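You operate a simulated robot arm through the tools that you are given. There is no shell and no other tool.

You run a simulated robot arm. Do the job below in one go: nothing can be reset, and whatever is moved stays where it is left.

JOB
The vacuum's gauge is short of green: knock its filter clean.
Fine: switch on, shut the inlet slide, press the filter button till the gauge reads green, open the slide, switch off. Where these are worked on the way, their far stop is far enough and under half their travel is too little: inlet slide.

The check looks at the end state, three seconds after you hand in, the way a careful person would. Anything else that was tipped, shoved, dropped, spilled or broken makes it a failure.

ROBOT AND FRAMES
A 6-joint arm with a two-finger parallel gripper, fixed in place. Base frame: the origin is on the floor under the middle of its stand, x ahead of it, y to its left, z up. Readings come in mm, degrees, newtons and seconds.
With the tool pointing down near the work surface it reaches from about 160 to 800 mm from the base axis. Its first joint turns from -166.0 to 166.0 degrees. Payload 3.91 kg.
The TCP is the grasp point between the finger pads, 30 mm short of the fingertips. In the tool frame z runs along the fingers and y along their closing line. Largest opening 110 mm; finger width 20, thickness 10; the body of the gripper, 48 by 112 mm, starts 55 mm behind the TCP.
Orientation is told as [roll, pitch, yaw] about the base's x, y, z axes, in that order, counted from this pose: with the fingers straight down and closing along the base's y, the tool's x points along the base's -x, its y along +y and its z along -z.

CONTROLS
- The arm moves only by the tool drive_tool. Its argument "targets" is text: rows parted by semicolons, each of 7 numbers parted by spaces: the opening in per cent of the stroke, from 0 (shut) to 100 (fully open), then the shift along the tool's x, y, z in units of 40 mm (1.0 is 40 mm), then the turn, a rotation vector about the tool's x, y, z in units of 8 degrees (1.0 is 8 degrees). In form: claw x y z ax ay az; .... A call has 1 to 20 rows; each row shifts and turns the commanded pose from where the row before left it, along the tool's axes as they then stand. A call with a number of a shift or a turn outside -1 to 1 is refused whole. Rows are played at 5 a second. More than 50 mm and 8.6 degrees between two rows, or a gripper value outside its range, and nothing of the call is played. A pose out of reach is approached as far as the arm can. The call stops where the force on the tool passes 90 N (or 10 N more than at its start, if that is more) or the arm is blocked; 0.2 s more then pass. The fingers move at their own pace (about 108 mm/s each) and stop on an object; they squeeze with about 27 N. The grip force told is the motor's: it shows also when the fingers shut on nothing. Time passes only in rows, and 0.2 s behind the last, so rows that do not move let the fingers close. The reply holds the time, the measured pose of the TCP, the force on the tool along the base axes, the opening and the grip force, in the units named above and with some noise, with the torque about the TCP (base axes, N m) and any sound that the robot's microphone picked up.
- Cameras (640 x 400 px; columns grow to the right, rows downward): "scene" is fixed at [29, 655.1, 1233.3]; the picture's right is [-0.99, 0.12, 0.00], its down [0.12, 0.94, -0.31] and it looks along [-0.04, -0.31, -0.95] (base axes); focal length 214 px, centre (320, 200). "wrist" rides on the gripper at [77, 7, -114] in the tool frame; the picture's right is [-0.09, 1.00, 0.00], its down [-0.80, -0.07, -0.59] and it looks along [-0.59, -0.05, 0.80] (tool axes); focal length 270 px, centre (320, 200). There is no depth. A picture from a camera that has moved, and an enlarged one, comes with that camera's place and axes in the base frame and with its lens. The place of the scene camera against the robot may be out by one fixed shift of up to 25 mm in any direction.
- get_image(camera): a new picture of that camera. The clock stands still meanwhile.
- slide_trunk(by): slides the trunk up (or, below 0, down) by that many mm; the arm rides with it, the base frame stays. It gives what a move gives, with no picture.
- enlarge(camera, box): a new picture of the part [left, top, right, bottom] of that camera's present view, enlarged. The clock stands still meanwhile.
- sign_off(): hands the job in; it is judged then, once.

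Nothing tells you positions but the pictures and the camera data. Unless the task says otherwise, let go and move clear before handing in.

The tools are called after "Call:" by a JSON object that holds its "fn" and its "kwargs". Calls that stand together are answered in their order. drive_tool: Moves the arm, as the interface text tells. Its arguments: {"type":"object","properties":{"targets":{"type":"string"}},"required":["targets"]} The other tools are called the same way: slide_trunk (by) moves the trunk up or down; get_image (camera) takes a picture; enlarge (camera, box) takes an enlarged picture of a part of a camera's view; sign_off () hands the job in.

At the start:

```text
t: 0.0
tcp_pos: [150.5, 469.3, 957.2]
orientation: [0.0, 0.0, 0.0]
ft_force: [0.7, 0.2, 0.2]
moment: [-0.03, 0.0, 0.02]
grip_width: 109.8
finger_force: 0.1
trunk travel left (down, up): [-450.0, 90.0]
```

scene: 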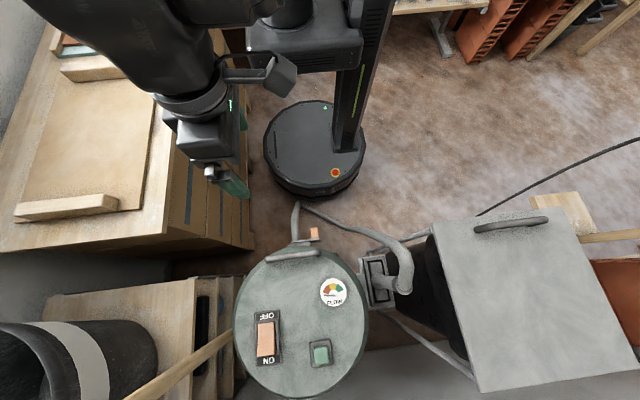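
wrist: 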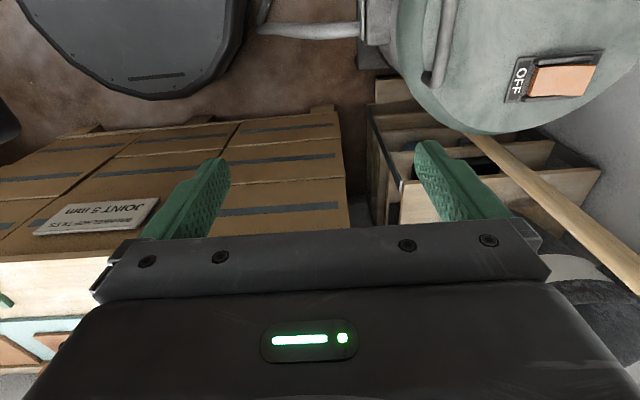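

I see a green-grey vacuum drum with an ON/OFF rocker, a flow gauge, a green filter button and an orange tab (probably the inlet slide) by the hose. I will enlarge the views to find where each lies.

Call:
{"fn": "enlarge", "kwargs": {"camera": "scene", "box": [220, 190, 440, 400]}}

Call:
{"fn": "enlarge", "kwargs": {"camera": "scene", "box": [270, 200, 430, 310]}}

Call:
{"fn": "enlarge", "kwargs": {"camera": "wrist", "box": [360, 0, 640, 180]}}

```text
1.90 times, centred on (330, 295) of scene
camera zoom: at [29.0, 655.1, 1233.3], right [-0.99, 0.12, 0.0], down [0.12, 0.94, -0.31], along [-0.04, -0.31, -0.95], focal length 408 px, centre (301, 19)
```

zoom: 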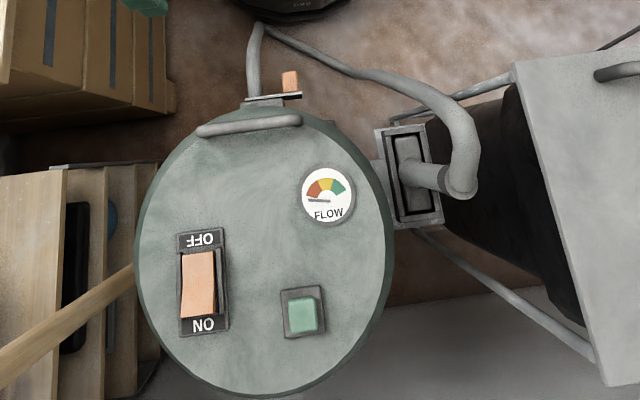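

```text
3.64 times, centred on (350, 255) of scene
camera zoom: at [29.0, 655.1, 1233.3], right [-0.99, 0.12, 0.0], down [0.12, 0.94, -0.31], along [-0.04, -0.31, -0.95], focal length 780 px, centre (211, 0)
```

zoom: 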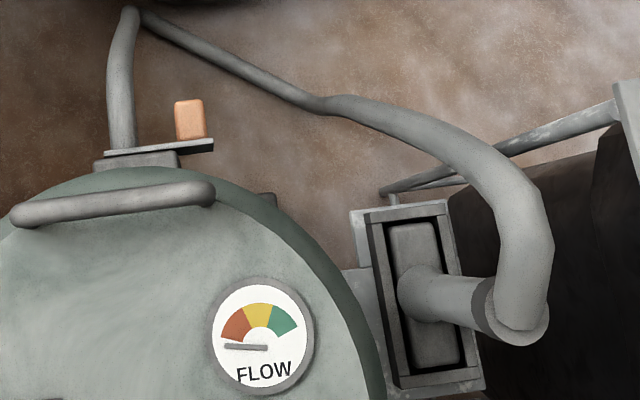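

```text
2.22 times, centred on (500, 90) of wrist
camera zoom: at [73.1, 476.4, 1070.0], right [0.09, 1.0, 0.0], down [0.8, -0.07, 0.59], along [0.59, -0.05, -0.8], focal length 601 px, centre (-80, 444)
```

zoom: 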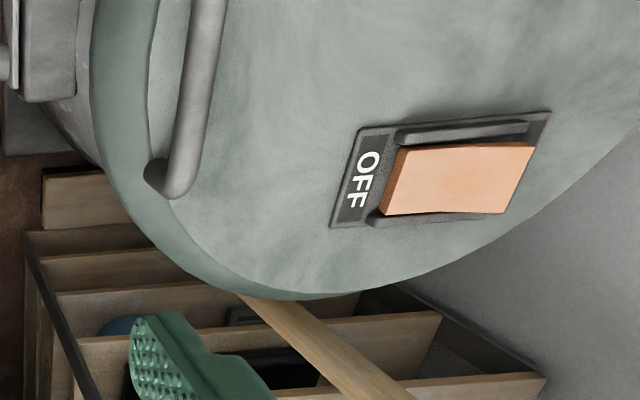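

The lid looks to be around z = 700 and roughly 800 mm out, so I need better views. I will close the fingers and turn the tool so the wrist camera looks out over the drum.

Call:
{"fn": "drive_tool", "kwargs": {"targets": "100 0 0 0 0 0 -1;100 0 0 0 0 0 -1;100 0 0 0 0 0 -1;100 0 0 0 0 0 -1;100 0 0 0 0 0 -1;100 0 0 0 0 0 -1"}}

```text
t: 1.4
tcp_pos: [150.8, 467.9, 955.5]
orientation: [0.0, 0.0, 48.2]
ft_force: [0.2, 0.3, -0.1]
moment: [0.02, 0.03, -0.01]
grip_width: 110.1
finger_force: 0.0
trunk travel left (down, up): [-450.0, 90.0]
```

The turn went as expected with no contact. I will look with the wrist camera from here before going on.

Call:
{"fn": "get_image", "kwargs": {"camera": "wrist"}}

Call:
{"fn": "get_image", "kwargs": {"camera": "scene"}}

```text
taken
camera wrist: at [94.4, 416.8, 1070.0], right [-0.68, 0.73, 0.0], down [0.59, 0.55, 0.59], along [0.43, 0.41, -0.8], focal length 270 px, centre (320, 200)
```

wrist: 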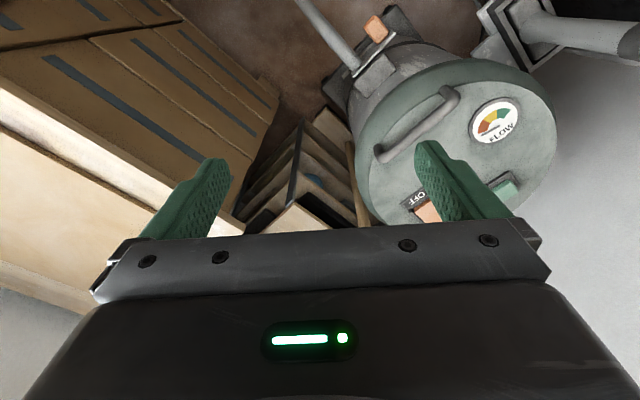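

```text
taken
```

scene: 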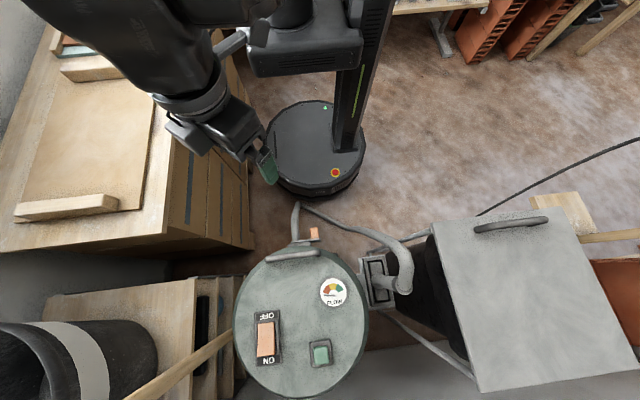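

The OFF label triangulates to about (181, 735, 689) and the gauge to about (25, 700, 689). I will turn further so the camera looks straight out along +y and move a little nearer, staying high.

Call:
{"fn": "drive_tool", "kwargs": {"targets": "100 0 0 0 0 0 -1;100 0 0 0 0 0 -1;100 0 0 0 0 0 -1;100 0 0 0 0 0 -1;100 0 0 0 0 0 -1;100 0 0 0 0 0 -0.22;100 -0.5 0.4 0 0 0 0;100 -0.5 0.4 0 0 0 0;100 -0.5 0.4 0 0 0 0;100 -0.5 0.4 0 0 0 0;100 0 0 0 0 0 0"}}

Call:
{"fn": "get_image", "kwargs": {"camera": "wrist"}}

Call:
{"fn": "get_image", "kwargs": {"camera": "scene"}}

```text
t: 3.8
tcp_pos: [83.8, 548.2, 956.8]
orientation: [0.0, 0.0, 89.8]
ft_force: [0.4, -1.8, -0.7]
moment: [0.0, 0.0, -0.02]
grip_width: 109.8
finger_force: 0.1
trunk travel left (down, up): [-450.0, 90.0]
```

```text
taken
camera wrist: at [76.8, 471.7, 1070.4], right [-1.0, 0.09, 0.0], down [0.07, 0.8, 0.59], along [0.05, 0.59, -0.8], focal length 270 px, centre (320, 200)
```

wrist: 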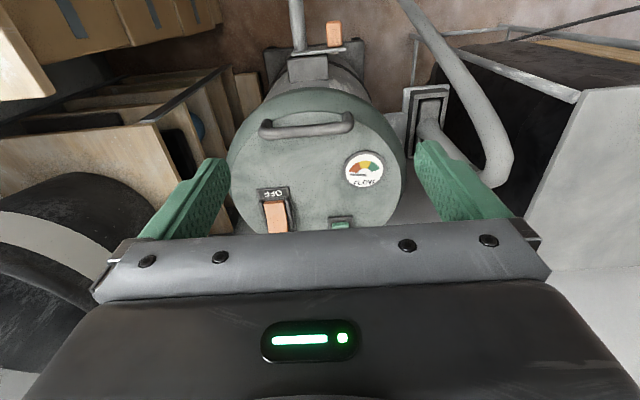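

```text
taken
```

scene: 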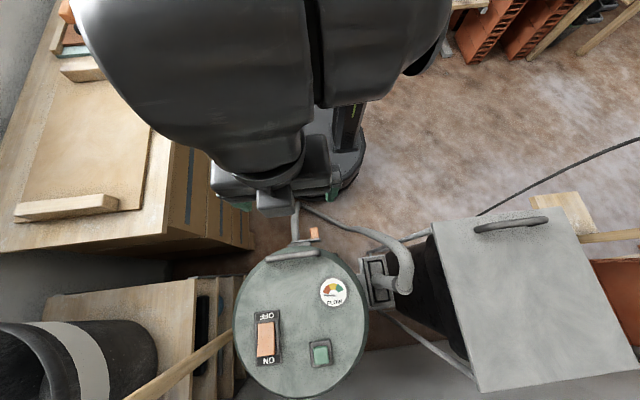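

The drum's lid sits near z = 700, centred about (105, 754), and the orange slide tab at about (52, 522, 484), lower down at the hose inlet. I will enlarge the wrist view on the slide and on the lid to understand them.

Call:
{"fn": "enlarge", "kwargs": {"camera": "wrist", "box": [250, 0, 410, 100]}}

Call:
{"fn": "enlarge", "kwargs": {"camera": "wrist", "box": [220, 80, 460, 240]}}

Call:
{"fn": "enlarge", "kwargs": {"camera": "scene", "box": [280, 210, 344, 250]}}

Call:
{"fn": "enlarge", "kwargs": {"camera": "scene", "box": [240, 280, 368, 380]}}

```text
4.00 times, centred on (330, 50) of wrist
camera zoom: at [76.8, 471.7, 1070.4], right [-1.0, 0.09, 0.0], down [0.07, 0.8, 0.59], along [0.05, 0.59, -0.8], focal length 1081 px, centre (280, 800)
```

zoom: 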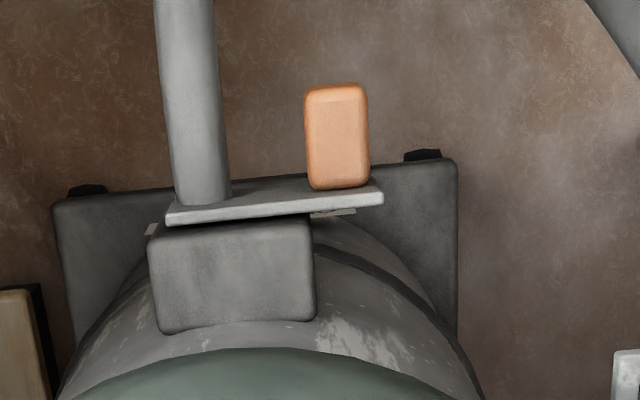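

```text
2.50 times, centred on (340, 160) of wrist
camera zoom: at [76.8, 471.7, 1070.4], right [-1.0, 0.09, 0.0], down [0.07, 0.8, 0.59], along [0.05, 0.59, -0.8], focal length 676 px, centre (270, 300)
```

zoom: 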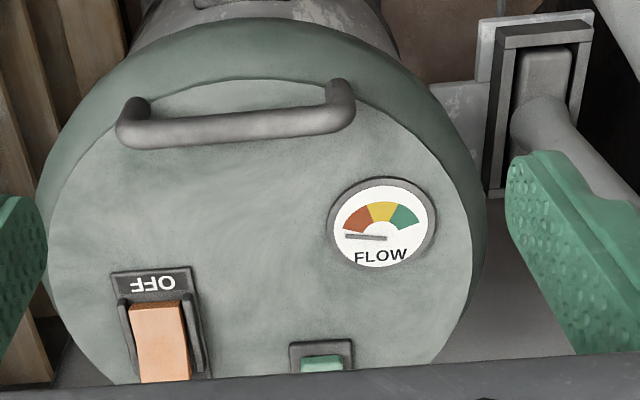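

```text
10.00 times, centred on (312, 230) of scene
camera zoom: at [29.0, 655.1, 1233.3], right [-0.99, 0.12, 0.0], down [0.12, 0.94, -0.31], along [-0.04, -0.31, -0.95], focal length 2145 px, centre (400, -100)
```

zoom: 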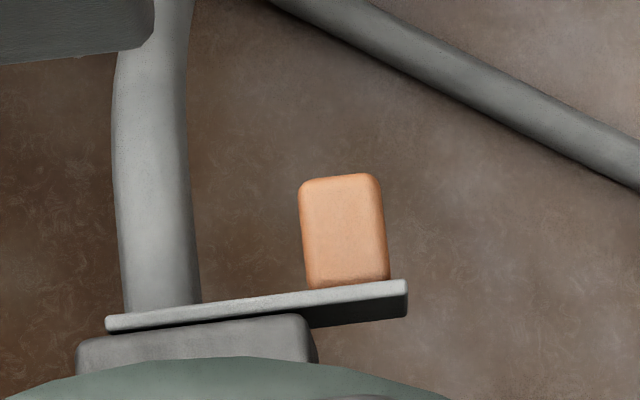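

```text
4.00 times, centred on (304, 330) of scene
camera zoom: at [29.0, 655.1, 1233.3], right [-0.99, 0.12, 0.0], down [0.12, 0.94, -0.31], along [-0.04, -0.31, -0.95], focal length 858 px, centre (384, -320)
```

zoom: 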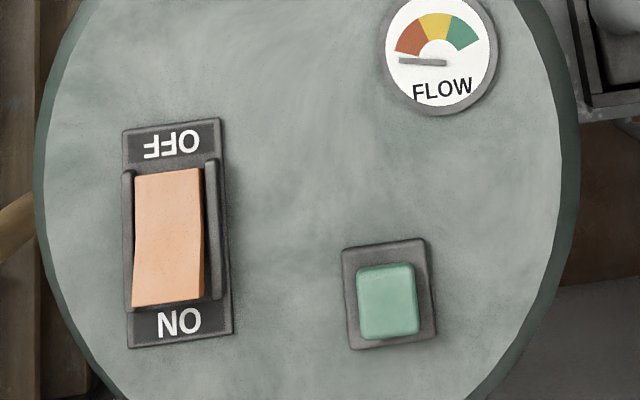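

The slide plate carries the orange tab, which points toward the robot, and it should slide along x toward the hose to shut. I will now hover above the lid with the fingers shut to fix the rocker and button positions.

Call:
{"fn": "drive_tool", "kwargs": {"targets": "0 -0.57 -0.13 0.2 0 0 0;0 -0.57 -0.13 0.3 0 0 0;0 -0.57 -0.13 0.3 0 0 0;0 -0.57 -0.13 0.3 0 0 0;0 -0.57 -0.13 0.3 0 0 0;0 -0.57 -0.13 0.3 0 0 0;0 -0.57 -0.13 0.3 0 0 0;0 -0.57 -0.13 0.3 0 0 0;0 0 0 0 0 0 0"}}

Call:
{"fn": "get_image", "kwargs": {"camera": "wrist"}}

Call:
{"fn": "get_image", "kwargs": {"camera": "scene"}}

```text
t: 5.8
tcp_pos: [129.8, 731.8, 866.5]
orientation: [0.0, 0.0, 89.8]
ft_force: [0.3, 0.2, 0.5]
moment: [0.0, -0.01, 0.02]
grip_width: 0.0
finger_force: 26.8
trunk travel left (down, up): [-450.0, 90.0]
```

```text
taken
camera wrist: at [122.1, 655.8, 979.6], right [-1.0, 0.09, 0.0], down [0.07, 0.8, 0.59], along [0.05, 0.59, -0.8], focal length 270 px, centre (320, 200)
```

wrist: 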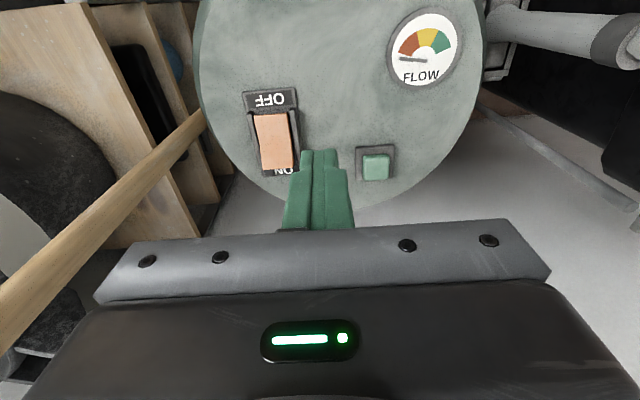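

```text
taken
```

scene: 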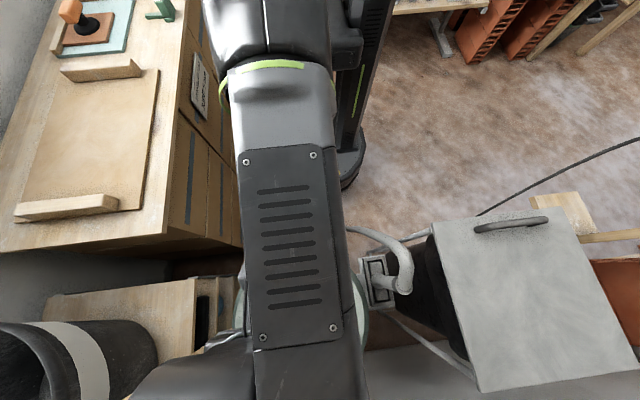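

From here the rocker, button and gauge show clearly beside the shut fingers. I will enlarge this view for accurate pixel readings.

Call:
{"fn": "enlarge", "kwargs": {"camera": "wrist", "box": [230, 70, 430, 195]}}

```text
3.20 times, centred on (330, 132) of wrist
camera zoom: at [122.1, 655.8, 979.6], right [-1.0, 0.09, 0.0], down [0.07, 0.8, 0.59], along [0.05, 0.59, -0.8], focal length 865 px, centre (288, 416)
```

zoom: 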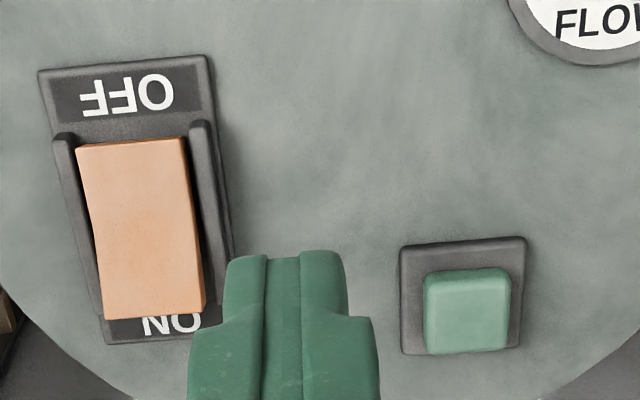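

The readings put the OFF label at (183, 736, 681), the rocker's ON end near (186, 803), the OFF end near (184, 760) and the button near (68, 821). These lie slightly past 800 mm, so I will tilt the tool about 24° outward first.

Call:
{"fn": "drive_tool", "kwargs": {"targets": "0 0 0 0 0 -1 0;0 0 0 0 0 -1 0;0 0 0 0 0 -1 0;0 0 0 0 0 0 0"}}

```text
t: 6.8
tcp_pos: [129.0, 731.2, 865.0]
orientation: [0.0, -24.1, 89.8]
ft_force: [-0.4, 0.0, -0.4]
moment: [0.0, 0.04, 0.02]
grip_width: 0.0
finger_force: 26.7
trunk travel left (down, up): [-450.0, 90.0]
```

The tilt is right: fingertips lean outward toward +y. Next I move to hover about 45 mm above the rocker's ON end.

Call:
{"fn": "drive_tool", "kwargs": {"targets": "0 -0.126 -0.285 0.554 0 0 0;0 -0.126 -0.285 0.554 0 0 0;0 -0.126 -0.285 0.554 0 0 0;0 -0.126 -0.285 0.554 0 0 0;0 -0.126 -0.285 0.554 0 0 0;0 0 0 0 0 0 0"}}

Call:
{"fn": "get_image", "kwargs": {"camera": "wrist"}}

```text
t: 8.2
tcp_pos: [188.0, 799.9, 773.8]
orientation: [0.0, -24.0, 89.8]
ft_force: [0.0, -0.1, 0.5]
moment: [-0.01, -0.04, 0.02]
grip_width: 0.0
finger_force: 26.6
trunk travel left (down, up): [-450.0, 90.0]
```

```text
taken
camera wrist: at [180.7, 683.6, 846.0], right [-1.0, 0.08, 0.04], down [0.07, 0.49, 0.87], along [0.06, 0.87, -0.49], focal length 270 px, centre (320, 200)
```

wrist: 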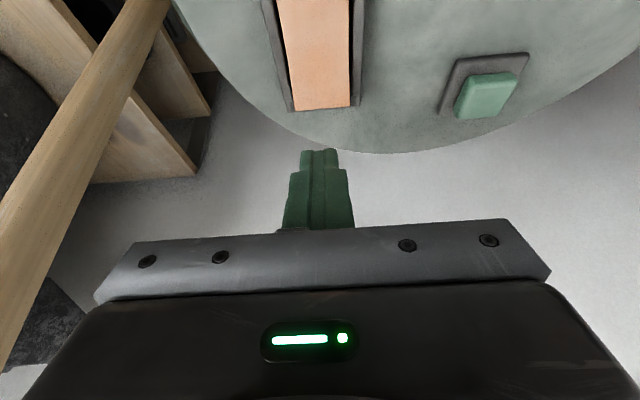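

The ON end's edge triangulates to about (184, 805, 709), just under the fingertips. I will step back 8 mm in y, lower to just above it, then press in 3 mm steps.

Call:
{"fn": "drive_tool", "kwargs": {"targets": "0 0.224 0.05 0.256 0 0 0;0 0.224 0.05 0.256 0 0 0;0 0 0 0 0 0 0"}}

Call:
{"fn": "get_image", "kwargs": {"camera": "wrist"}}

```text
t: 9.0
tcp_pos: [181.6, 790.3, 745.6]
orientation: [-0.1, -24.1, 89.8]
ft_force: [-0.1, 0.5, 0.0]
moment: [-0.02, 0.02, -0.03]
grip_width: 0.1
finger_force: 27.1
trunk travel left (down, up): [-450.0, 90.0]
```

```text
taken
camera wrist: at [174.4, 673.7, 818.9], right [-1.0, 0.08, 0.04], down [0.07, 0.49, 0.87], along [0.06, 0.87, -0.49], focal length 270 px, centre (320, 200)
```

wrist: 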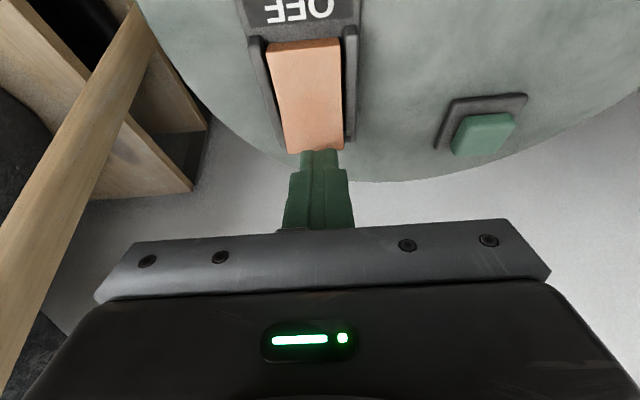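

The tips are right over the rocker's ON end. Pressing down now in small steps.

Call:
{"fn": "drive_tool", "kwargs": {"targets": "0 0.0305 0 0.0685 0 0 0;0 0.0305 0 0.0685 0 0 0;0 0.0305 0 0.0685 0 0 0;0 0.0305 0 0.0685 0 0 0"}}

```text
t: 10.0
tcp_pos: [182.2, 790.3, 736.3]
orientation: [0.0, -24.0, 89.8]
ft_force: [0.1, 0.1, 0.0]
moment: [0.02, 0.03, 0.01]
grip_width: 0.0
finger_force: 27.0
trunk travel left (down, up): [-450.0, 90.0]
```

No contact yet at TCP z = 736. Continuing down in small steps.

Call:
{"fn": "drive_tool", "kwargs": {"targets": "0 0.0305 0 0.0685 0 0 0;0 0.0305 0 0.0685 0 0 0;0 0.0305 0 0.0685 0 0 0"}}

```text
t: 10.8
tcp_pos: [181.3, 792.1, 727.3]
orientation: [-0.1, -24.2, 89.7]
ft_force: [-0.8, -1.1, 4.4]
moment: [-0.07, 0.04, 0.01]
grip_width: 0.0
finger_force: 27.2
trunk travel left (down, up): [-450.0, 90.0]
```

First contact: about 4 N at TCP z = 727. I keep pressing gently.

Call:
{"fn": "drive_tool", "kwargs": {"targets": "0 0.0305 0 0.0685 0 0 0;0 0.0305 0 0.0685 0 0 0"}}

Call:
{"fn": "get_image", "kwargs": {"camera": "wrist"}}

```text
t: 11.4
tcp_pos: [181.5, 792.5, 727.4]
orientation: [-0.1, -24.6, 89.9]
ft_force: [-3.3, -8.7, 33.2]
moment: [-0.11, 0.08, -0.02]
grip_width: 0.0
finger_force: 27.0
trunk travel left (down, up): [-450.0, 90.0]
```

```text
taken
camera wrist: at [174.1, 674.5, 798.6], right [-1.0, 0.08, 0.03], down [0.07, 0.48, 0.87], along [0.06, 0.87, -0.49], focal length 270 px, centre (320, 200)
```

wrist: 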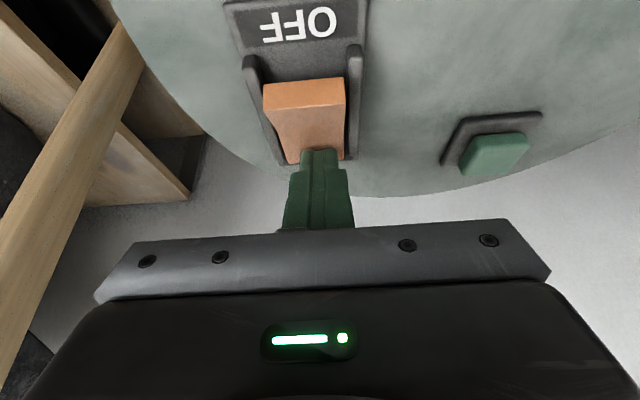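

The rocker has flipped: its OFF end is now raised and the ON end is at its stop with 33 N. I back off upward and check that it stays.

Call:
{"fn": "drive_tool", "kwargs": {"targets": "0 -0.061 0 -0.137 0 0 0;0 -0.1 0 -0.23 0 0 0;0 -0.2 0 -0.46 0 0 0;0 -0.2 0 -0.46 0 0 0;0 0 0 0 0 0 0"}}

Call:
{"fn": "get_image", "kwargs": {"camera": "wrist"}}

```text
t: 12.6
tcp_pos: [183.5, 790.6, 777.7]
orientation: [0.0, -23.9, 89.7]
ft_force: [-0.1, -0.5, 0.2]
moment: [-0.02, -0.01, 0.02]
grip_width: 0.0
finger_force: 26.7
trunk travel left (down, up): [-450.0, 90.0]
```

```text
taken
camera wrist: at [175.8, 675.0, 849.6], right [-1.0, 0.08, 0.04], down [0.07, 0.49, 0.87], along [0.06, 0.87, -0.49], focal length 270 px, centre (320, 200)
```

wrist: 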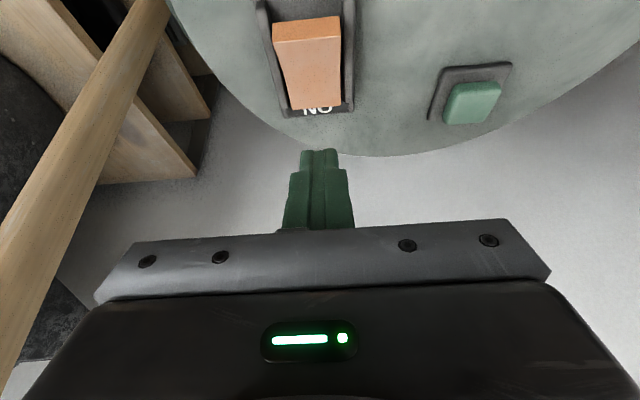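

The switch is ON and holds. Next is the inlet slide: I raise the tool, move back to about (50, 420) and come down for a closer view of the tab.

Call:
{"fn": "drive_tool", "kwargs": {"targets": "0 -0.4067 0 -0.9135 0 0 0;0 -0.4067 0 -0.9135 0 0 0;0 -0.4067 0 -0.9135 0 0 0;0 0.845 0.3325 -0.376 0 0 0;0 0.845 0.3325 -0.376 0 0 0;0 0.845 0.3325 -0.376 0 0 0;0 0.845 0.3325 -0.376 0 0 0;0 0.845 0.3325 -0.376 0 0 0;0 0.845 0.3325 -0.376 0 0 0;0 0.845 0.3325 -0.376 0 0 0;0 0.845 0.3325 -0.376 0 0 0;0 0.845 0.3325 -0.376 0 0 0;0 0.845 0.3325 -0.376 0 0 0;0 0 0 0 0 0 0"}}

Call:
{"fn": "get_image", "kwargs": {"camera": "wrist"}}

Call:
{"fn": "get_image", "kwargs": {"camera": "scene"}}

```text
t: 15.6
tcp_pos: [61.9, 461.1, 896.4]
orientation: [0.1, -23.8, 89.9]
ft_force: [0.1, 0.1, 0.5]
moment: [-0.01, -0.02, -0.01]
grip_width: 0.0
finger_force: 27.5
out of reach, approached as far as the arm can: row 13
trunk travel left (down, up): [-450.0, 90.0]
```

```text
taken
camera wrist: at [53.7, 344.7, 969.1], right [-1.0, 0.08, 0.04], down [0.07, 0.49, 0.87], along [0.05, 0.87, -0.5], focal length 270 px, centre (320, 200)
```

wrist: 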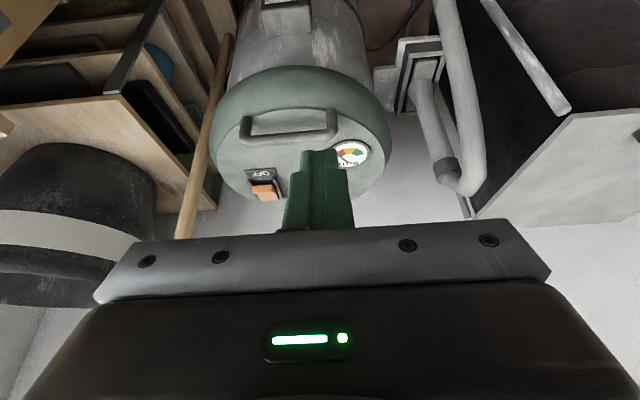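

```text
taken
```

scene: 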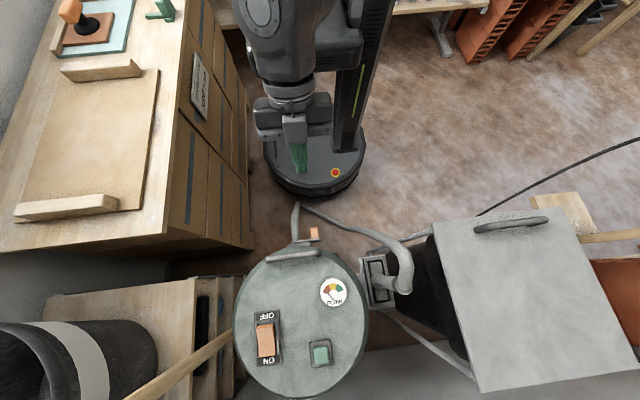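

The arm is back at (62, 461, 896) and the view is clear; the rocker remains ON. I will lower the trunk by 250 mm to bring the tool down to look at the slide.

Call:
{"fn": "slide_trunk", "kwargs": {"by": -200}}

Call:
{"fn": "get_image", "kwargs": {"camera": "wrist"}}

Call:
{"fn": "get_image", "kwargs": {"camera": "scene"}}

```text
t: 17.8
tcp_pos: [61.8, 460.0, 696.7]
orientation: [0.1, -23.9, 89.8]
ft_force: [0.0, 0.4, -0.1]
moment: [0.02, -0.01, 0.01]
grip_width: 0.1
finger_force: 27.1
trunk travel left (down, up): [-250.0, 290.0]
```

```text
taken
camera wrist: at [53.9, 344.8, 769.2], right [-1.0, 0.08, 0.04], down [0.07, 0.49, 0.87], along [0.05, 0.87, -0.5], focal length 270 px, centre (320, 200)
```

wrist: 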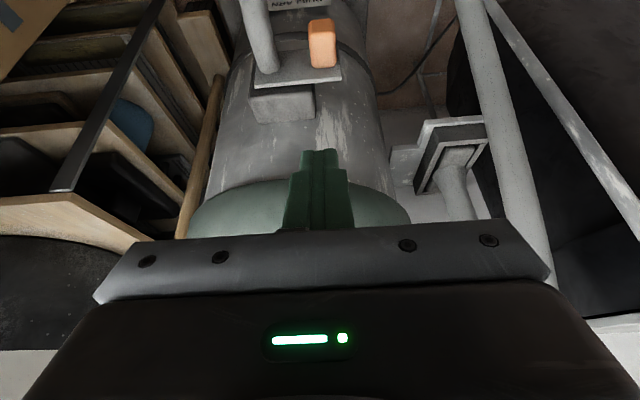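

```text
taken
```

scene: 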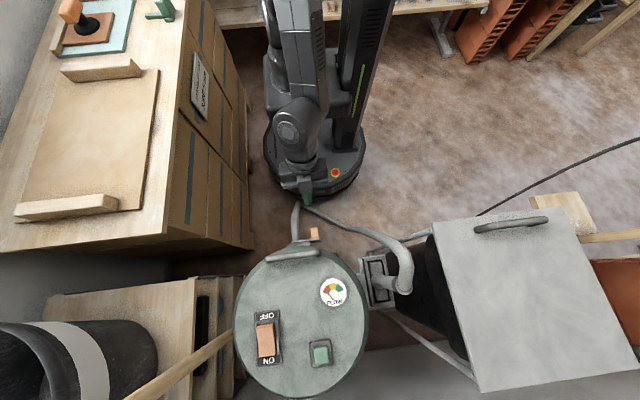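

Call:
{"fn": "enlarge", "kwargs": {"camera": "wrist", "box": [210, 0, 402, 120]}}

Call:
{"fn": "enlarge", "kwargs": {"camera": "scene", "box": [240, 250, 368, 380]}}

```text
3.33 times, centred on (306, 60) of wrist
camera zoom: at [53.9, 344.8, 769.2], right [-1.0, 0.08, 0.04], down [0.07, 0.49, 0.87], along [0.05, 0.87, -0.5], focal length 901 px, centre (367, 667)
```

zoom: 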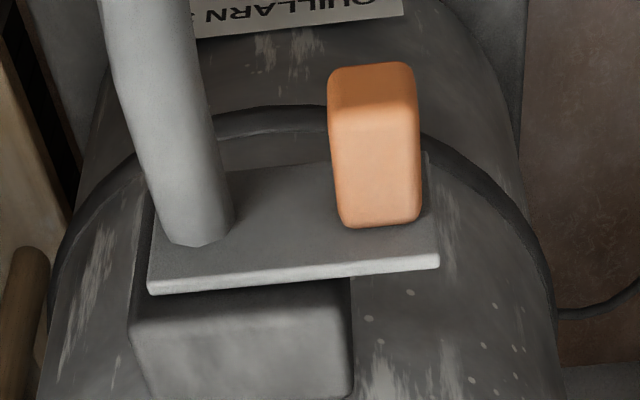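

```text
3.08 times, centred on (304, 315) of scene
camera zoom: at [29.0, 655.1, 1233.3], right [-0.99, 0.12, 0.0], down [0.12, 0.94, -0.31], along [-0.04, -0.31, -0.95], focal length 660 px, centre (369, -154)
```

zoom: 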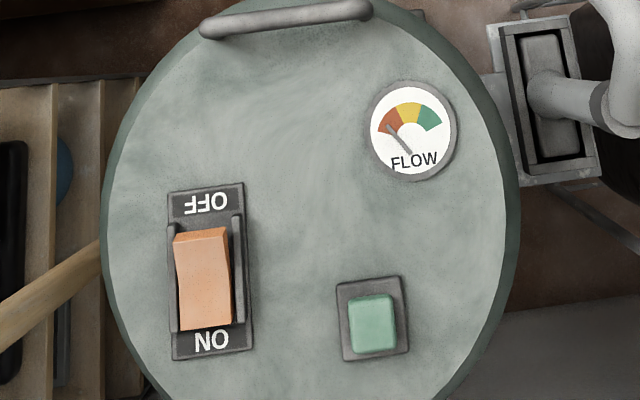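

The gauge needle now sits in the red, so the vacuum is running. The tab measures roughly x 38–67, y 507–545, z 446–472, with a hose about 38 mm to its +x side; I will bring the shut fingers down on its −x side, starting with a hover.

Call:
{"fn": "drive_tool", "kwargs": {"targets": "0 0.049 0.195 0.602 0 0 0;0 0.049 0.195 0.602 0 0 0;0 0.049 0.195 0.602 0 0 0;0 0.049 0.195 0.602 0 0 0;0 0.049 0.195 0.602 0 0 0;0 0.049 0.195 0.602 0 0 0;0 0 0 0 0 0 0"}}

Call:
{"fn": "get_image", "kwargs": {"camera": "wrist"}}

Call:
{"fn": "get_image", "kwargs": {"camera": "scene"}}

```text
t: 19.4
tcp_pos: [61.4, 460.3, 695.8]
orientation: [0.1, -23.7, 89.8]
ft_force: [0.3, -1.1, 0.0]
moment: [-0.02, 0.02, -0.02]
grip_width: 0.0
finger_force: 27.4
out of reach, approached as far as the arm can: row 1, 2, 3, 4, 5, 6
trunk travel left (down, up): [-250.0, 290.0]
```

```text
taken
camera wrist: at [53.9, 344.8, 769.1], right [-1.0, 0.08, 0.04], down [0.07, 0.49, 0.87], along [0.05, 0.87, -0.5], focal length 270 px, centre (320, 200)
```

wrist: 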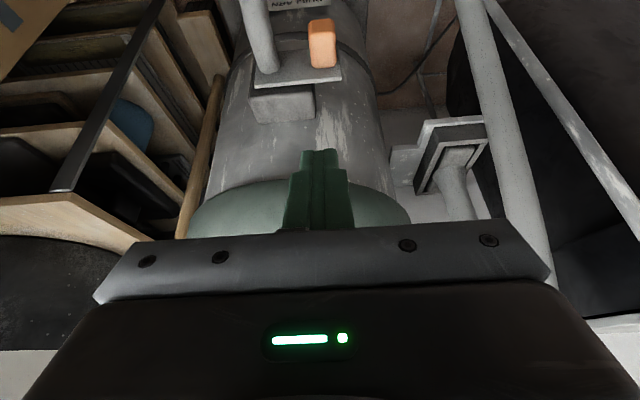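

```text
taken
```

scene: 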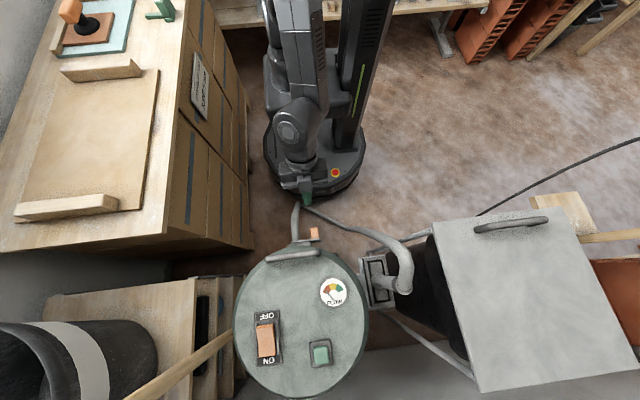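

The arm did not move: every row was out of reach, so it is at some joint limit with this tilt this close in. I will try a small outward step to see where the commanded pose stands.

Call:
{"fn": "drive_tool", "kwargs": {"targets": "0 -0.457 0 0.203 0 0 0;0 0 0 0 0 0 0"}}

```text
t: 20.0
tcp_pos: [59.4, 479.2, 695.3]
orientation: [0.1, -23.8, 89.8]
ft_force: [0.1, -0.3, -0.7]
moment: [-0.02, 0.01, 0.0]
grip_width: 0.0
finger_force: 27.4
trunk travel left (down, up): [-250.0, 290.0]
```

Moving outward works, so close-in low poses are the limit; I will use the trunk for the height instead. First I shift over to x = 15, y = 508 at this height, then lower the trunk.

Call:
{"fn": "drive_tool", "kwargs": {"targets": "0 -0.22 0.37 0.098 0 0 0;0 -0.22 0.37 0.098 0 0 0;0 -0.22 0.37 0.098 0 0 0;0 0 0 0 0 0 0"}}

```text
t: 21.0
tcp_pos: [18.1, 508.0, 694.9]
orientation: [0.2, -23.7, 89.9]
ft_force: [-0.5, 0.2, -0.3]
moment: [-0.02, 0.02, -0.01]
grip_width: 0.0
finger_force: 27.2
trunk travel left (down, up): [-250.0, 290.0]
```

The tool is at (18, 508, 695), −x of the tab and clear of the drum. Now I lower the trunk 140 mm and look again.

Call:
{"fn": "slide_trunk", "kwargs": {"by": -140}}

Call:
{"fn": "get_image", "kwargs": {"camera": "wrist"}}

Call:
{"fn": "get_image", "kwargs": {"camera": "scene"}}

```text
t: 22.6
tcp_pos: [15.7, 507.2, 555.1]
orientation: [0.2, -23.8, 89.7]
ft_force: [0.0, 0.2, 0.2]
moment: [0.02, -0.03, 0.02]
grip_width: 0.1
finger_force: 26.5
trunk travel left (down, up): [-110.0, 430.0]
```

```text
taken
camera wrist: at [9.7, 391.2, 627.3], right [-1.0, 0.08, 0.04], down [0.07, 0.49, 0.87], along [0.05, 0.87, -0.5], focal length 270 px, centre (320, 200)
```

wrist: 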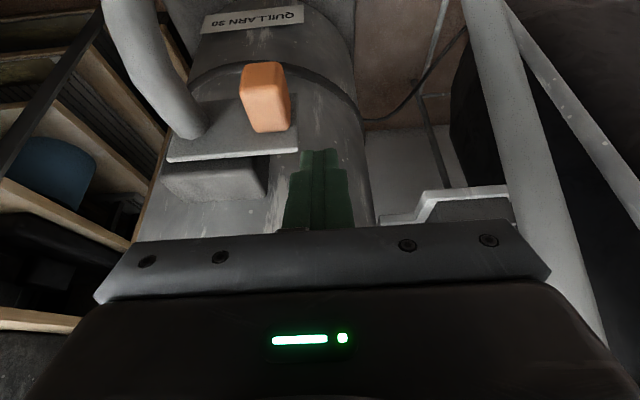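

```text
taken
```

scene: 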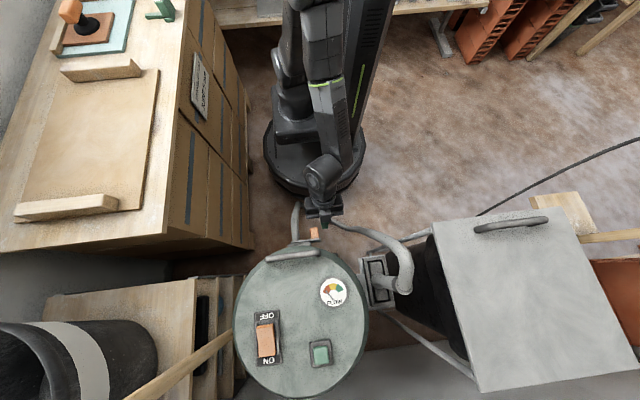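

The tab and plate are now close in view. I will enlarge to refine the tab's position before lowering beside it.

Call:
{"fn": "enlarge", "kwargs": {"camera": "wrist", "box": [140, 40, 364, 180]}}

```text
2.86 times, centred on (252, 110) of wrist
camera zoom: at [9.7, 391.2, 627.3], right [-1.0, 0.08, 0.04], down [0.07, 0.49, 0.87], along [0.05, 0.87, -0.5], focal length 772 px, centre (514, 457)
```

zoom: 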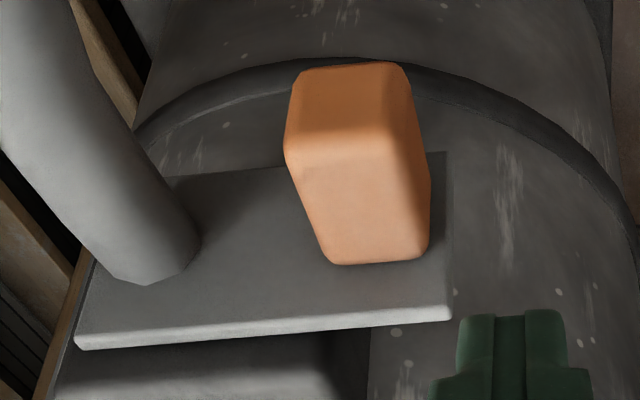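

The tab's −x face is at x ≈ 39 and the plate's end at x ≈ 33; the shut fingertips span x ≈ 6–26, so lowering is clear. I lower the trunk 70 mm to put the tips beside the tab.

Call:
{"fn": "slide_trunk", "kwargs": {"by": -70}}

Call:
{"fn": "get_image", "kwargs": {"camera": "wrist"}}

Call:
{"fn": "enlarge", "kwargs": {"camera": "scene", "box": [270, 200, 350, 250]}}

```text
t: 23.7
tcp_pos: [16.8, 506.8, 483.5]
orientation: [0.0, -23.8, 89.7]
ft_force: [-0.7, 1.0, 0.1]
moment: [0.03, 0.02, 0.0]
grip_width: 0.0
finger_force: 26.7
trunk travel left (down, up): [-40.0, 500.0]
```

```text
taken
camera wrist: at [9.7, 391.2, 557.2], right [-1.0, 0.08, 0.04], down [0.07, 0.49, 0.87], along [0.05, 0.87, -0.5], focal length 270 px, centre (320, 200)
```

wrist: 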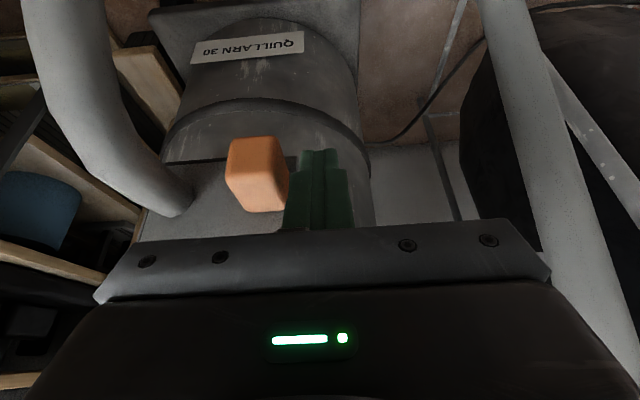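

```text
8.00 times, centred on (310, 225) of scene
camera zoom: at [29.0, 655.1, 1233.3], right [-0.99, 0.12, 0.0], down [0.12, 0.94, -0.31], along [-0.04, -0.31, -0.95], focal length 1716 px, centre (400, 0)
```

zoom: 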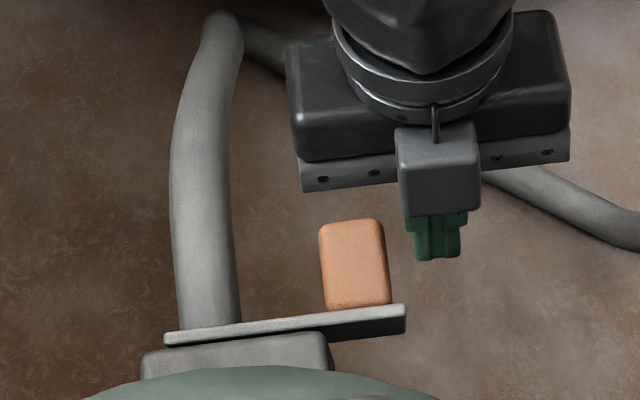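

The tips stand beside the tab at its −x side, at the right height. I now push toward +x in 4 mm steps, watching the force.

Call:
{"fn": "drive_tool", "kwargs": {"targets": "0 0 -0.1 0 0 0 0;0 0 -0.1 0 0 0 0;0 0 -0.1 0 0 0 0;0 0 -0.1 0 0 0 0;0 0 -0.1 0 0 0 0"}}

Call:
{"fn": "enlarge", "kwargs": {"camera": "scene", "box": [270, 200, 350, 250]}}

```text
t: 24.9
tcp_pos: [37.7, 507.8, 484.9]
orientation: [0.1, -23.7, 89.9]
ft_force: [-0.8, 0.3, -1.2]
moment: [0.02, 0.05, 0.03]
grip_width: 0.0
finger_force: 26.8
trunk travel left (down, up): [-40.0, 500.0]
```

```text
8.00 times, centred on (310, 225) of scene
camera zoom: at [29.0, 655.1, 1233.3], right [-0.99, 0.12, 0.0], down [0.12, 0.94, -0.31], along [-0.04, -0.31, -0.95], focal length 1716 px, centre (400, 0)
```

zoom: 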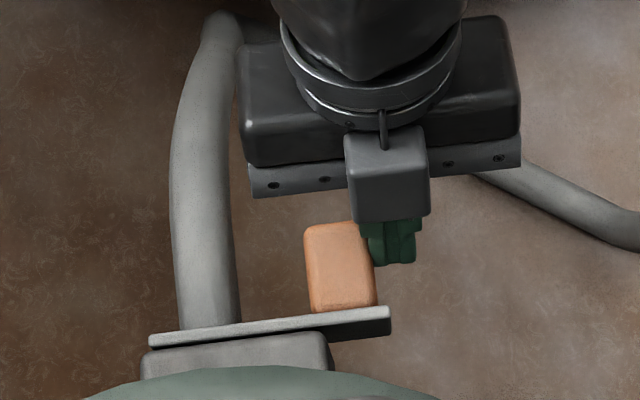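

The slide is moving with the tab with very little force. I continue toward +x.

Call:
{"fn": "drive_tool", "kwargs": {"targets": "0 0 -0.1 0 0 0 0;0 0 -0.1 0 0 0 0;0 0 -0.1 0 0 0 0;0 0 -0.1 0 0 0 0"}}

Call:
{"fn": "enlarge", "kwargs": {"camera": "scene", "box": [270, 200, 350, 250]}}

```text
t: 25.9
tcp_pos: [54.7, 508.2, 484.4]
orientation: [0.1, -23.8, 89.9]
ft_force: [-0.5, -0.3, -0.7]
moment: [-0.02, 0.08, 0.03]
grip_width: 0.0
finger_force: 26.8
trunk travel left (down, up): [-40.0, 500.0]
```

```text
8.00 times, centred on (310, 225) of scene
camera zoom: at [29.0, 655.1, 1233.3], right [-0.99, 0.12, 0.0], down [0.12, 0.94, -0.31], along [-0.04, -0.31, -0.95], focal length 1716 px, centre (400, 0)
```

zoom: 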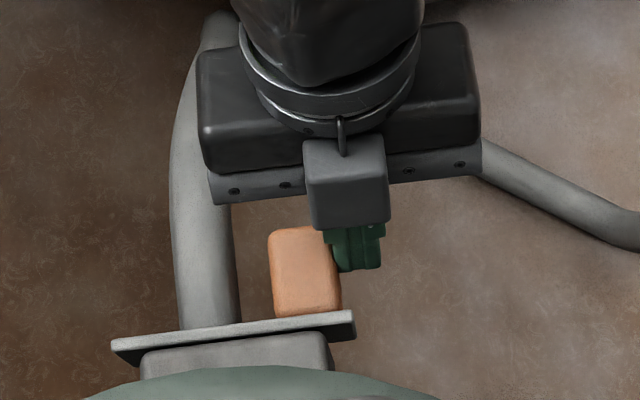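

About 23 mm moved with no stop yet. I continue in 2 mm steps, watching for the end stop.

Call:
{"fn": "drive_tool", "kwargs": {"targets": "0 0 -0.05 0 0 0 0;0 0 -0.05 0 0 0 0;0 0 -0.05 0 0 0 0"}}

Call:
{"fn": "enlarge", "kwargs": {"camera": "scene", "box": [270, 200, 350, 250]}}

```text
t: 26.7
tcp_pos: [58.2, 507.1, 484.2]
orientation: [0.1, -23.8, 89.9]
ft_force: [-1.5, 0.7, -1.0]
moment: [-0.04, 0.02, 0.01]
grip_width: 0.1
finger_force: 27.0
trunk travel left (down, up): [-40.0, 500.0]
```

```text
8.00 times, centred on (310, 225) of scene
camera zoom: at [29.0, 655.1, 1233.3], right [-0.99, 0.12, 0.0], down [0.12, 0.94, -0.31], along [-0.04, -0.31, -0.95], focal length 1716 px, centre (400, 0)
```

zoom: 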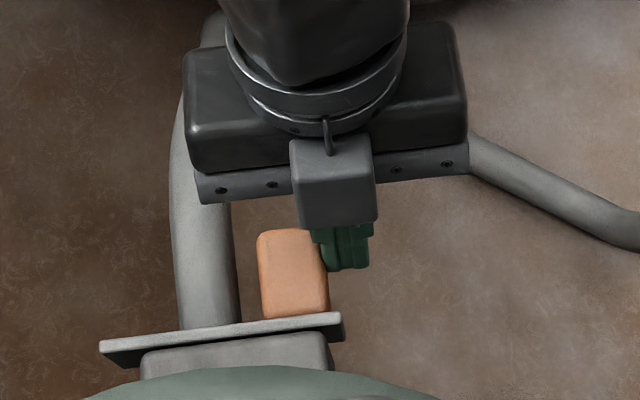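

Still moving freely, about 29 mm so far. A few more 2 mm steps to find the stop.

Call:
{"fn": "drive_tool", "kwargs": {"targets": "0 0 -0.05 0 0 0 0;0 0 -0.05 0 0 0 0;0 0 -0.05 0 0 0 0"}}

Call:
{"fn": "enlarge", "kwargs": {"camera": "scene", "box": [270, 200, 350, 250]}}

```text
t: 27.5
tcp_pos: [63.4, 507.0, 485.0]
orientation: [0.1, -23.8, 89.9]
ft_force: [-1.2, 0.4, 1.0]
moment: [0.01, -0.02, 0.05]
grip_width: 0.2
finger_force: 26.5
trunk travel left (down, up): [-40.0, 500.0]
```

```text
8.00 times, centred on (310, 225) of scene
camera zoom: at [29.0, 655.1, 1233.3], right [-0.99, 0.12, 0.0], down [0.12, 0.94, -0.31], along [-0.04, -0.31, -0.95], focal length 1716 px, centre (400, 0)
```

zoom: 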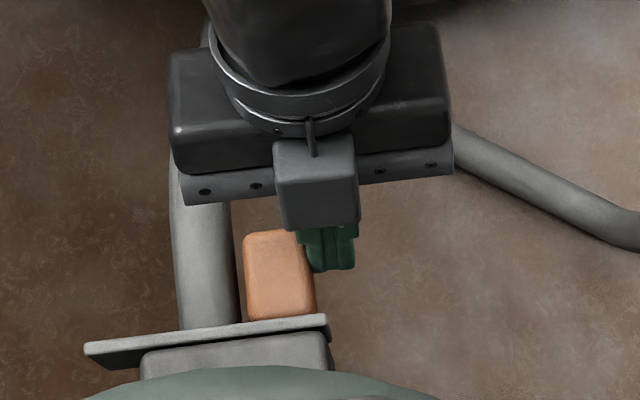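

About 36 mm moved and the plate is almost flush with the block's end. Two more careful steps to find the stop.

Call:
{"fn": "drive_tool", "kwargs": {"targets": "0 0 -0.05 0 0 0 0;0 0 -0.05 0 0 0 0"}}

Call:
{"fn": "enlarge", "kwargs": {"camera": "scene", "box": [270, 200, 350, 250]}}

Call:
{"fn": "get_image", "kwargs": {"camera": "wrist"}}

```text
t: 28.1
tcp_pos: [69.4, 507.4, 484.0]
orientation: [0.1, -23.8, 89.8]
ft_force: [-1.2, -1.6, -0.3]
moment: [-0.02, 0.03, 0.0]
grip_width: 0.2
finger_force: 27.4
trunk travel left (down, up): [-40.0, 500.0]
```

```text
8.00 times, centred on (310, 225) of scene
camera zoom: at [29.0, 655.1, 1233.3], right [-0.99, 0.12, 0.0], down [0.12, 0.94, -0.31], along [-0.04, -0.31, -0.95], focal length 1716 px, centre (400, 0)
```

zoom: 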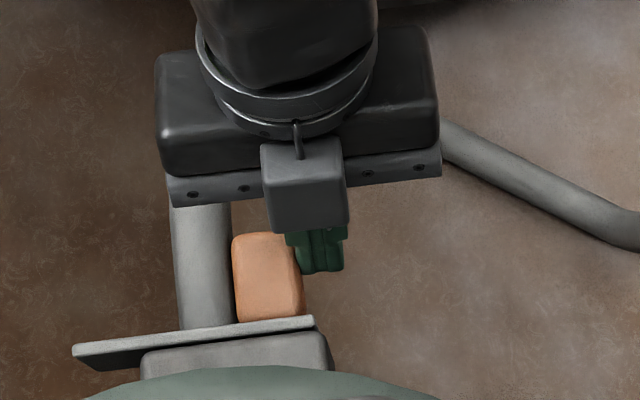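

```text
taken
camera wrist: at [62.5, 391.0, 557.4], right [-1.0, 0.08, 0.04], down [0.07, 0.49, 0.87], along [0.05, 0.87, -0.5], focal length 270 px, centre (320, 200)
```

wrist: 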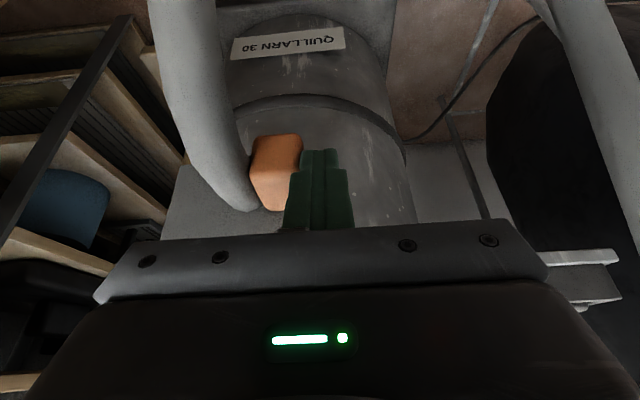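

About 41 mm moved, still no resistance; the tab is now right by the hose. I take single 2 mm steps and watch the force.

Call:
{"fn": "drive_tool", "kwargs": {"targets": "0 0 -0.05 0 0 0 0"}}

Call:
{"fn": "drive_tool", "kwargs": {"targets": "0 0 -0.05 0 0 0 0"}}

Call:
{"fn": "enlarge", "kwargs": {"camera": "scene", "box": [270, 200, 350, 250]}}

```text
t: 28.5
tcp_pos: [71.5, 507.4, 485.3]
orientation: [0.1, -23.8, 89.8]
ft_force: [-1.4, -1.4, -0.3]
moment: [-0.06, 0.05, 0.01]
grip_width: 0.1
finger_force: 26.7
trunk travel left (down, up): [-40.0, 500.0]
```

```text
t: 28.9
tcp_pos: [73.7, 507.6, 484.2]
orientation: [0.1, -23.7, 89.8]
ft_force: [-1.9, -0.5, -0.3]
moment: [0.0, 0.02, 0.02]
grip_width: 0.1
finger_force: 26.9
trunk travel left (down, up): [-40.0, 500.0]
```

```text
8.00 times, centred on (310, 225) of scene
camera zoom: at [29.0, 655.1, 1233.3], right [-0.99, 0.12, 0.0], down [0.12, 0.94, -0.31], along [-0.04, -0.31, -0.95], focal length 1716 px, centre (400, 0)
```

zoom: 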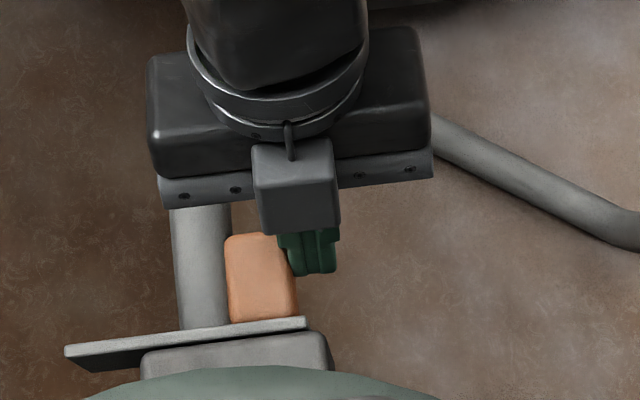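

About 45 mm now, force only −2 N. The tab passes the hose without touching; I continue to the stop.

Call:
{"fn": "drive_tool", "kwargs": {"targets": "0 0 -0.05 0 0 0 0;0 0 -0.05 0 0 0 0"}}

Call:
{"fn": "drive_tool", "kwargs": {"targets": "0 0 -0.05 0 0 0 0;0 0 -0.05 0 0 0 0"}}

Call:
{"fn": "enlarge", "kwargs": {"camera": "scene", "box": [270, 200, 350, 250]}}

```text
t: 29.5
tcp_pos: [77.9, 507.3, 484.0]
orientation: [0.1, -23.8, 89.8]
ft_force: [-1.3, -0.2, 0.9]
moment: [0.03, 0.0, 0.03]
grip_width: 0.0
finger_force: 26.4
trunk travel left (down, up): [-40.0, 500.0]
```

```text
t: 30.1
tcp_pos: [80.0, 507.4, 484.2]
orientation: [0.1, -23.8, 89.9]
ft_force: [-6.1, 0.0, -2.7]
moment: [-0.04, 0.13, 0.14]
grip_width: 0.3
finger_force: 27.2
trunk travel left (down, up): [-40.0, 500.0]
```

```text
8.00 times, centred on (310, 225) of scene
camera zoom: at [29.0, 655.1, 1233.3], right [-0.99, 0.12, 0.0], down [0.12, 0.94, -0.31], along [-0.04, -0.31, -0.95], focal length 1716 px, centre (400, 0)
```

zoom: 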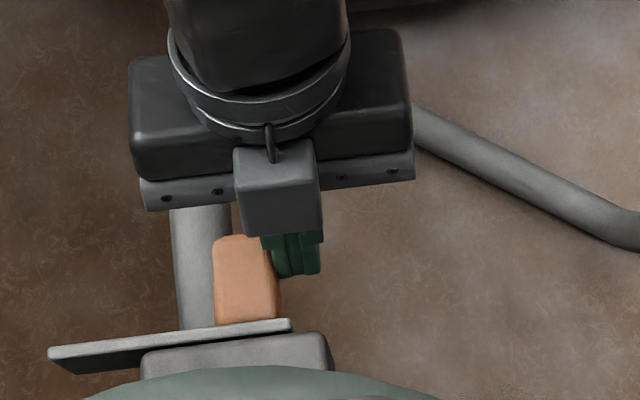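

Force has risen to −6 N at about 52 mm of travel, so the stop is near. One more step to confirm.

Call:
{"fn": "drive_tool", "kwargs": {"targets": "0 0 -0.05 0 0 0 0"}}

Call:
{"fn": "enlarge", "kwargs": {"camera": "scene", "box": [270, 200, 350, 250]}}

Call:
{"fn": "enlarge", "kwargs": {"camera": "scene", "box": [302, 265, 366, 315]}}

```text
t: 30.5
tcp_pos: [81.0, 507.3, 484.9]
orientation: [0.1, -23.9, 89.9]
ft_force: [-28.6, -6.4, 1.8]
moment: [-0.1, 0.46, 0.16]
grip_width: 0.0
finger_force: 27.9
trunk travel left (down, up): [-40.0, 500.0]
```

```text
8.00 times, centred on (310, 225) of scene
camera zoom: at [29.0, 655.1, 1233.3], right [-0.99, 0.12, 0.0], down [0.12, 0.94, -0.31], along [-0.04, -0.31, -0.95], focal length 1716 px, centre (400, 0)
```

zoom: 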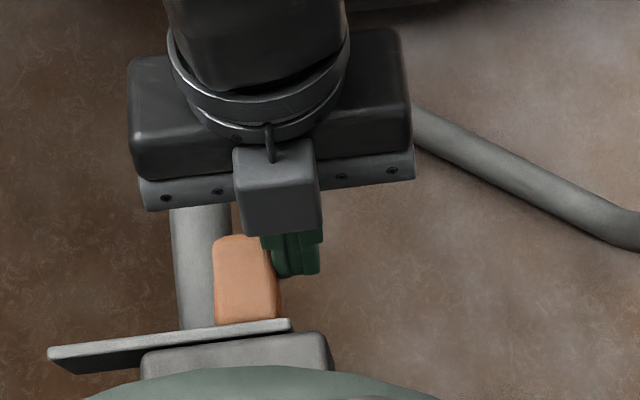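

```text
8.00 times, centred on (334, 290) of scene
camera zoom: at [29.0, 655.1, 1233.3], right [-0.99, 0.12, 0.0], down [0.12, 0.94, -0.31], along [-0.04, -0.31, -0.95], focal length 1716 px, centre (208, -520)
```

zoom: 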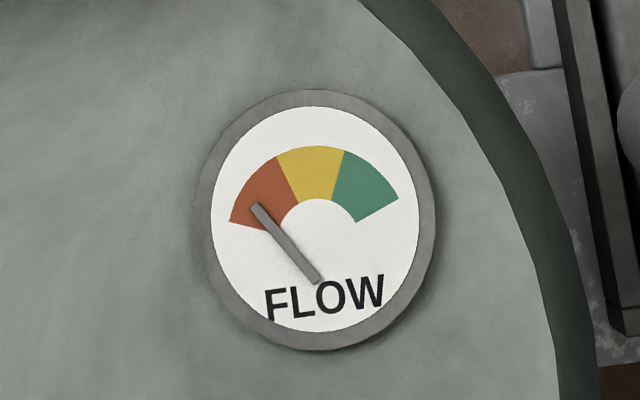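

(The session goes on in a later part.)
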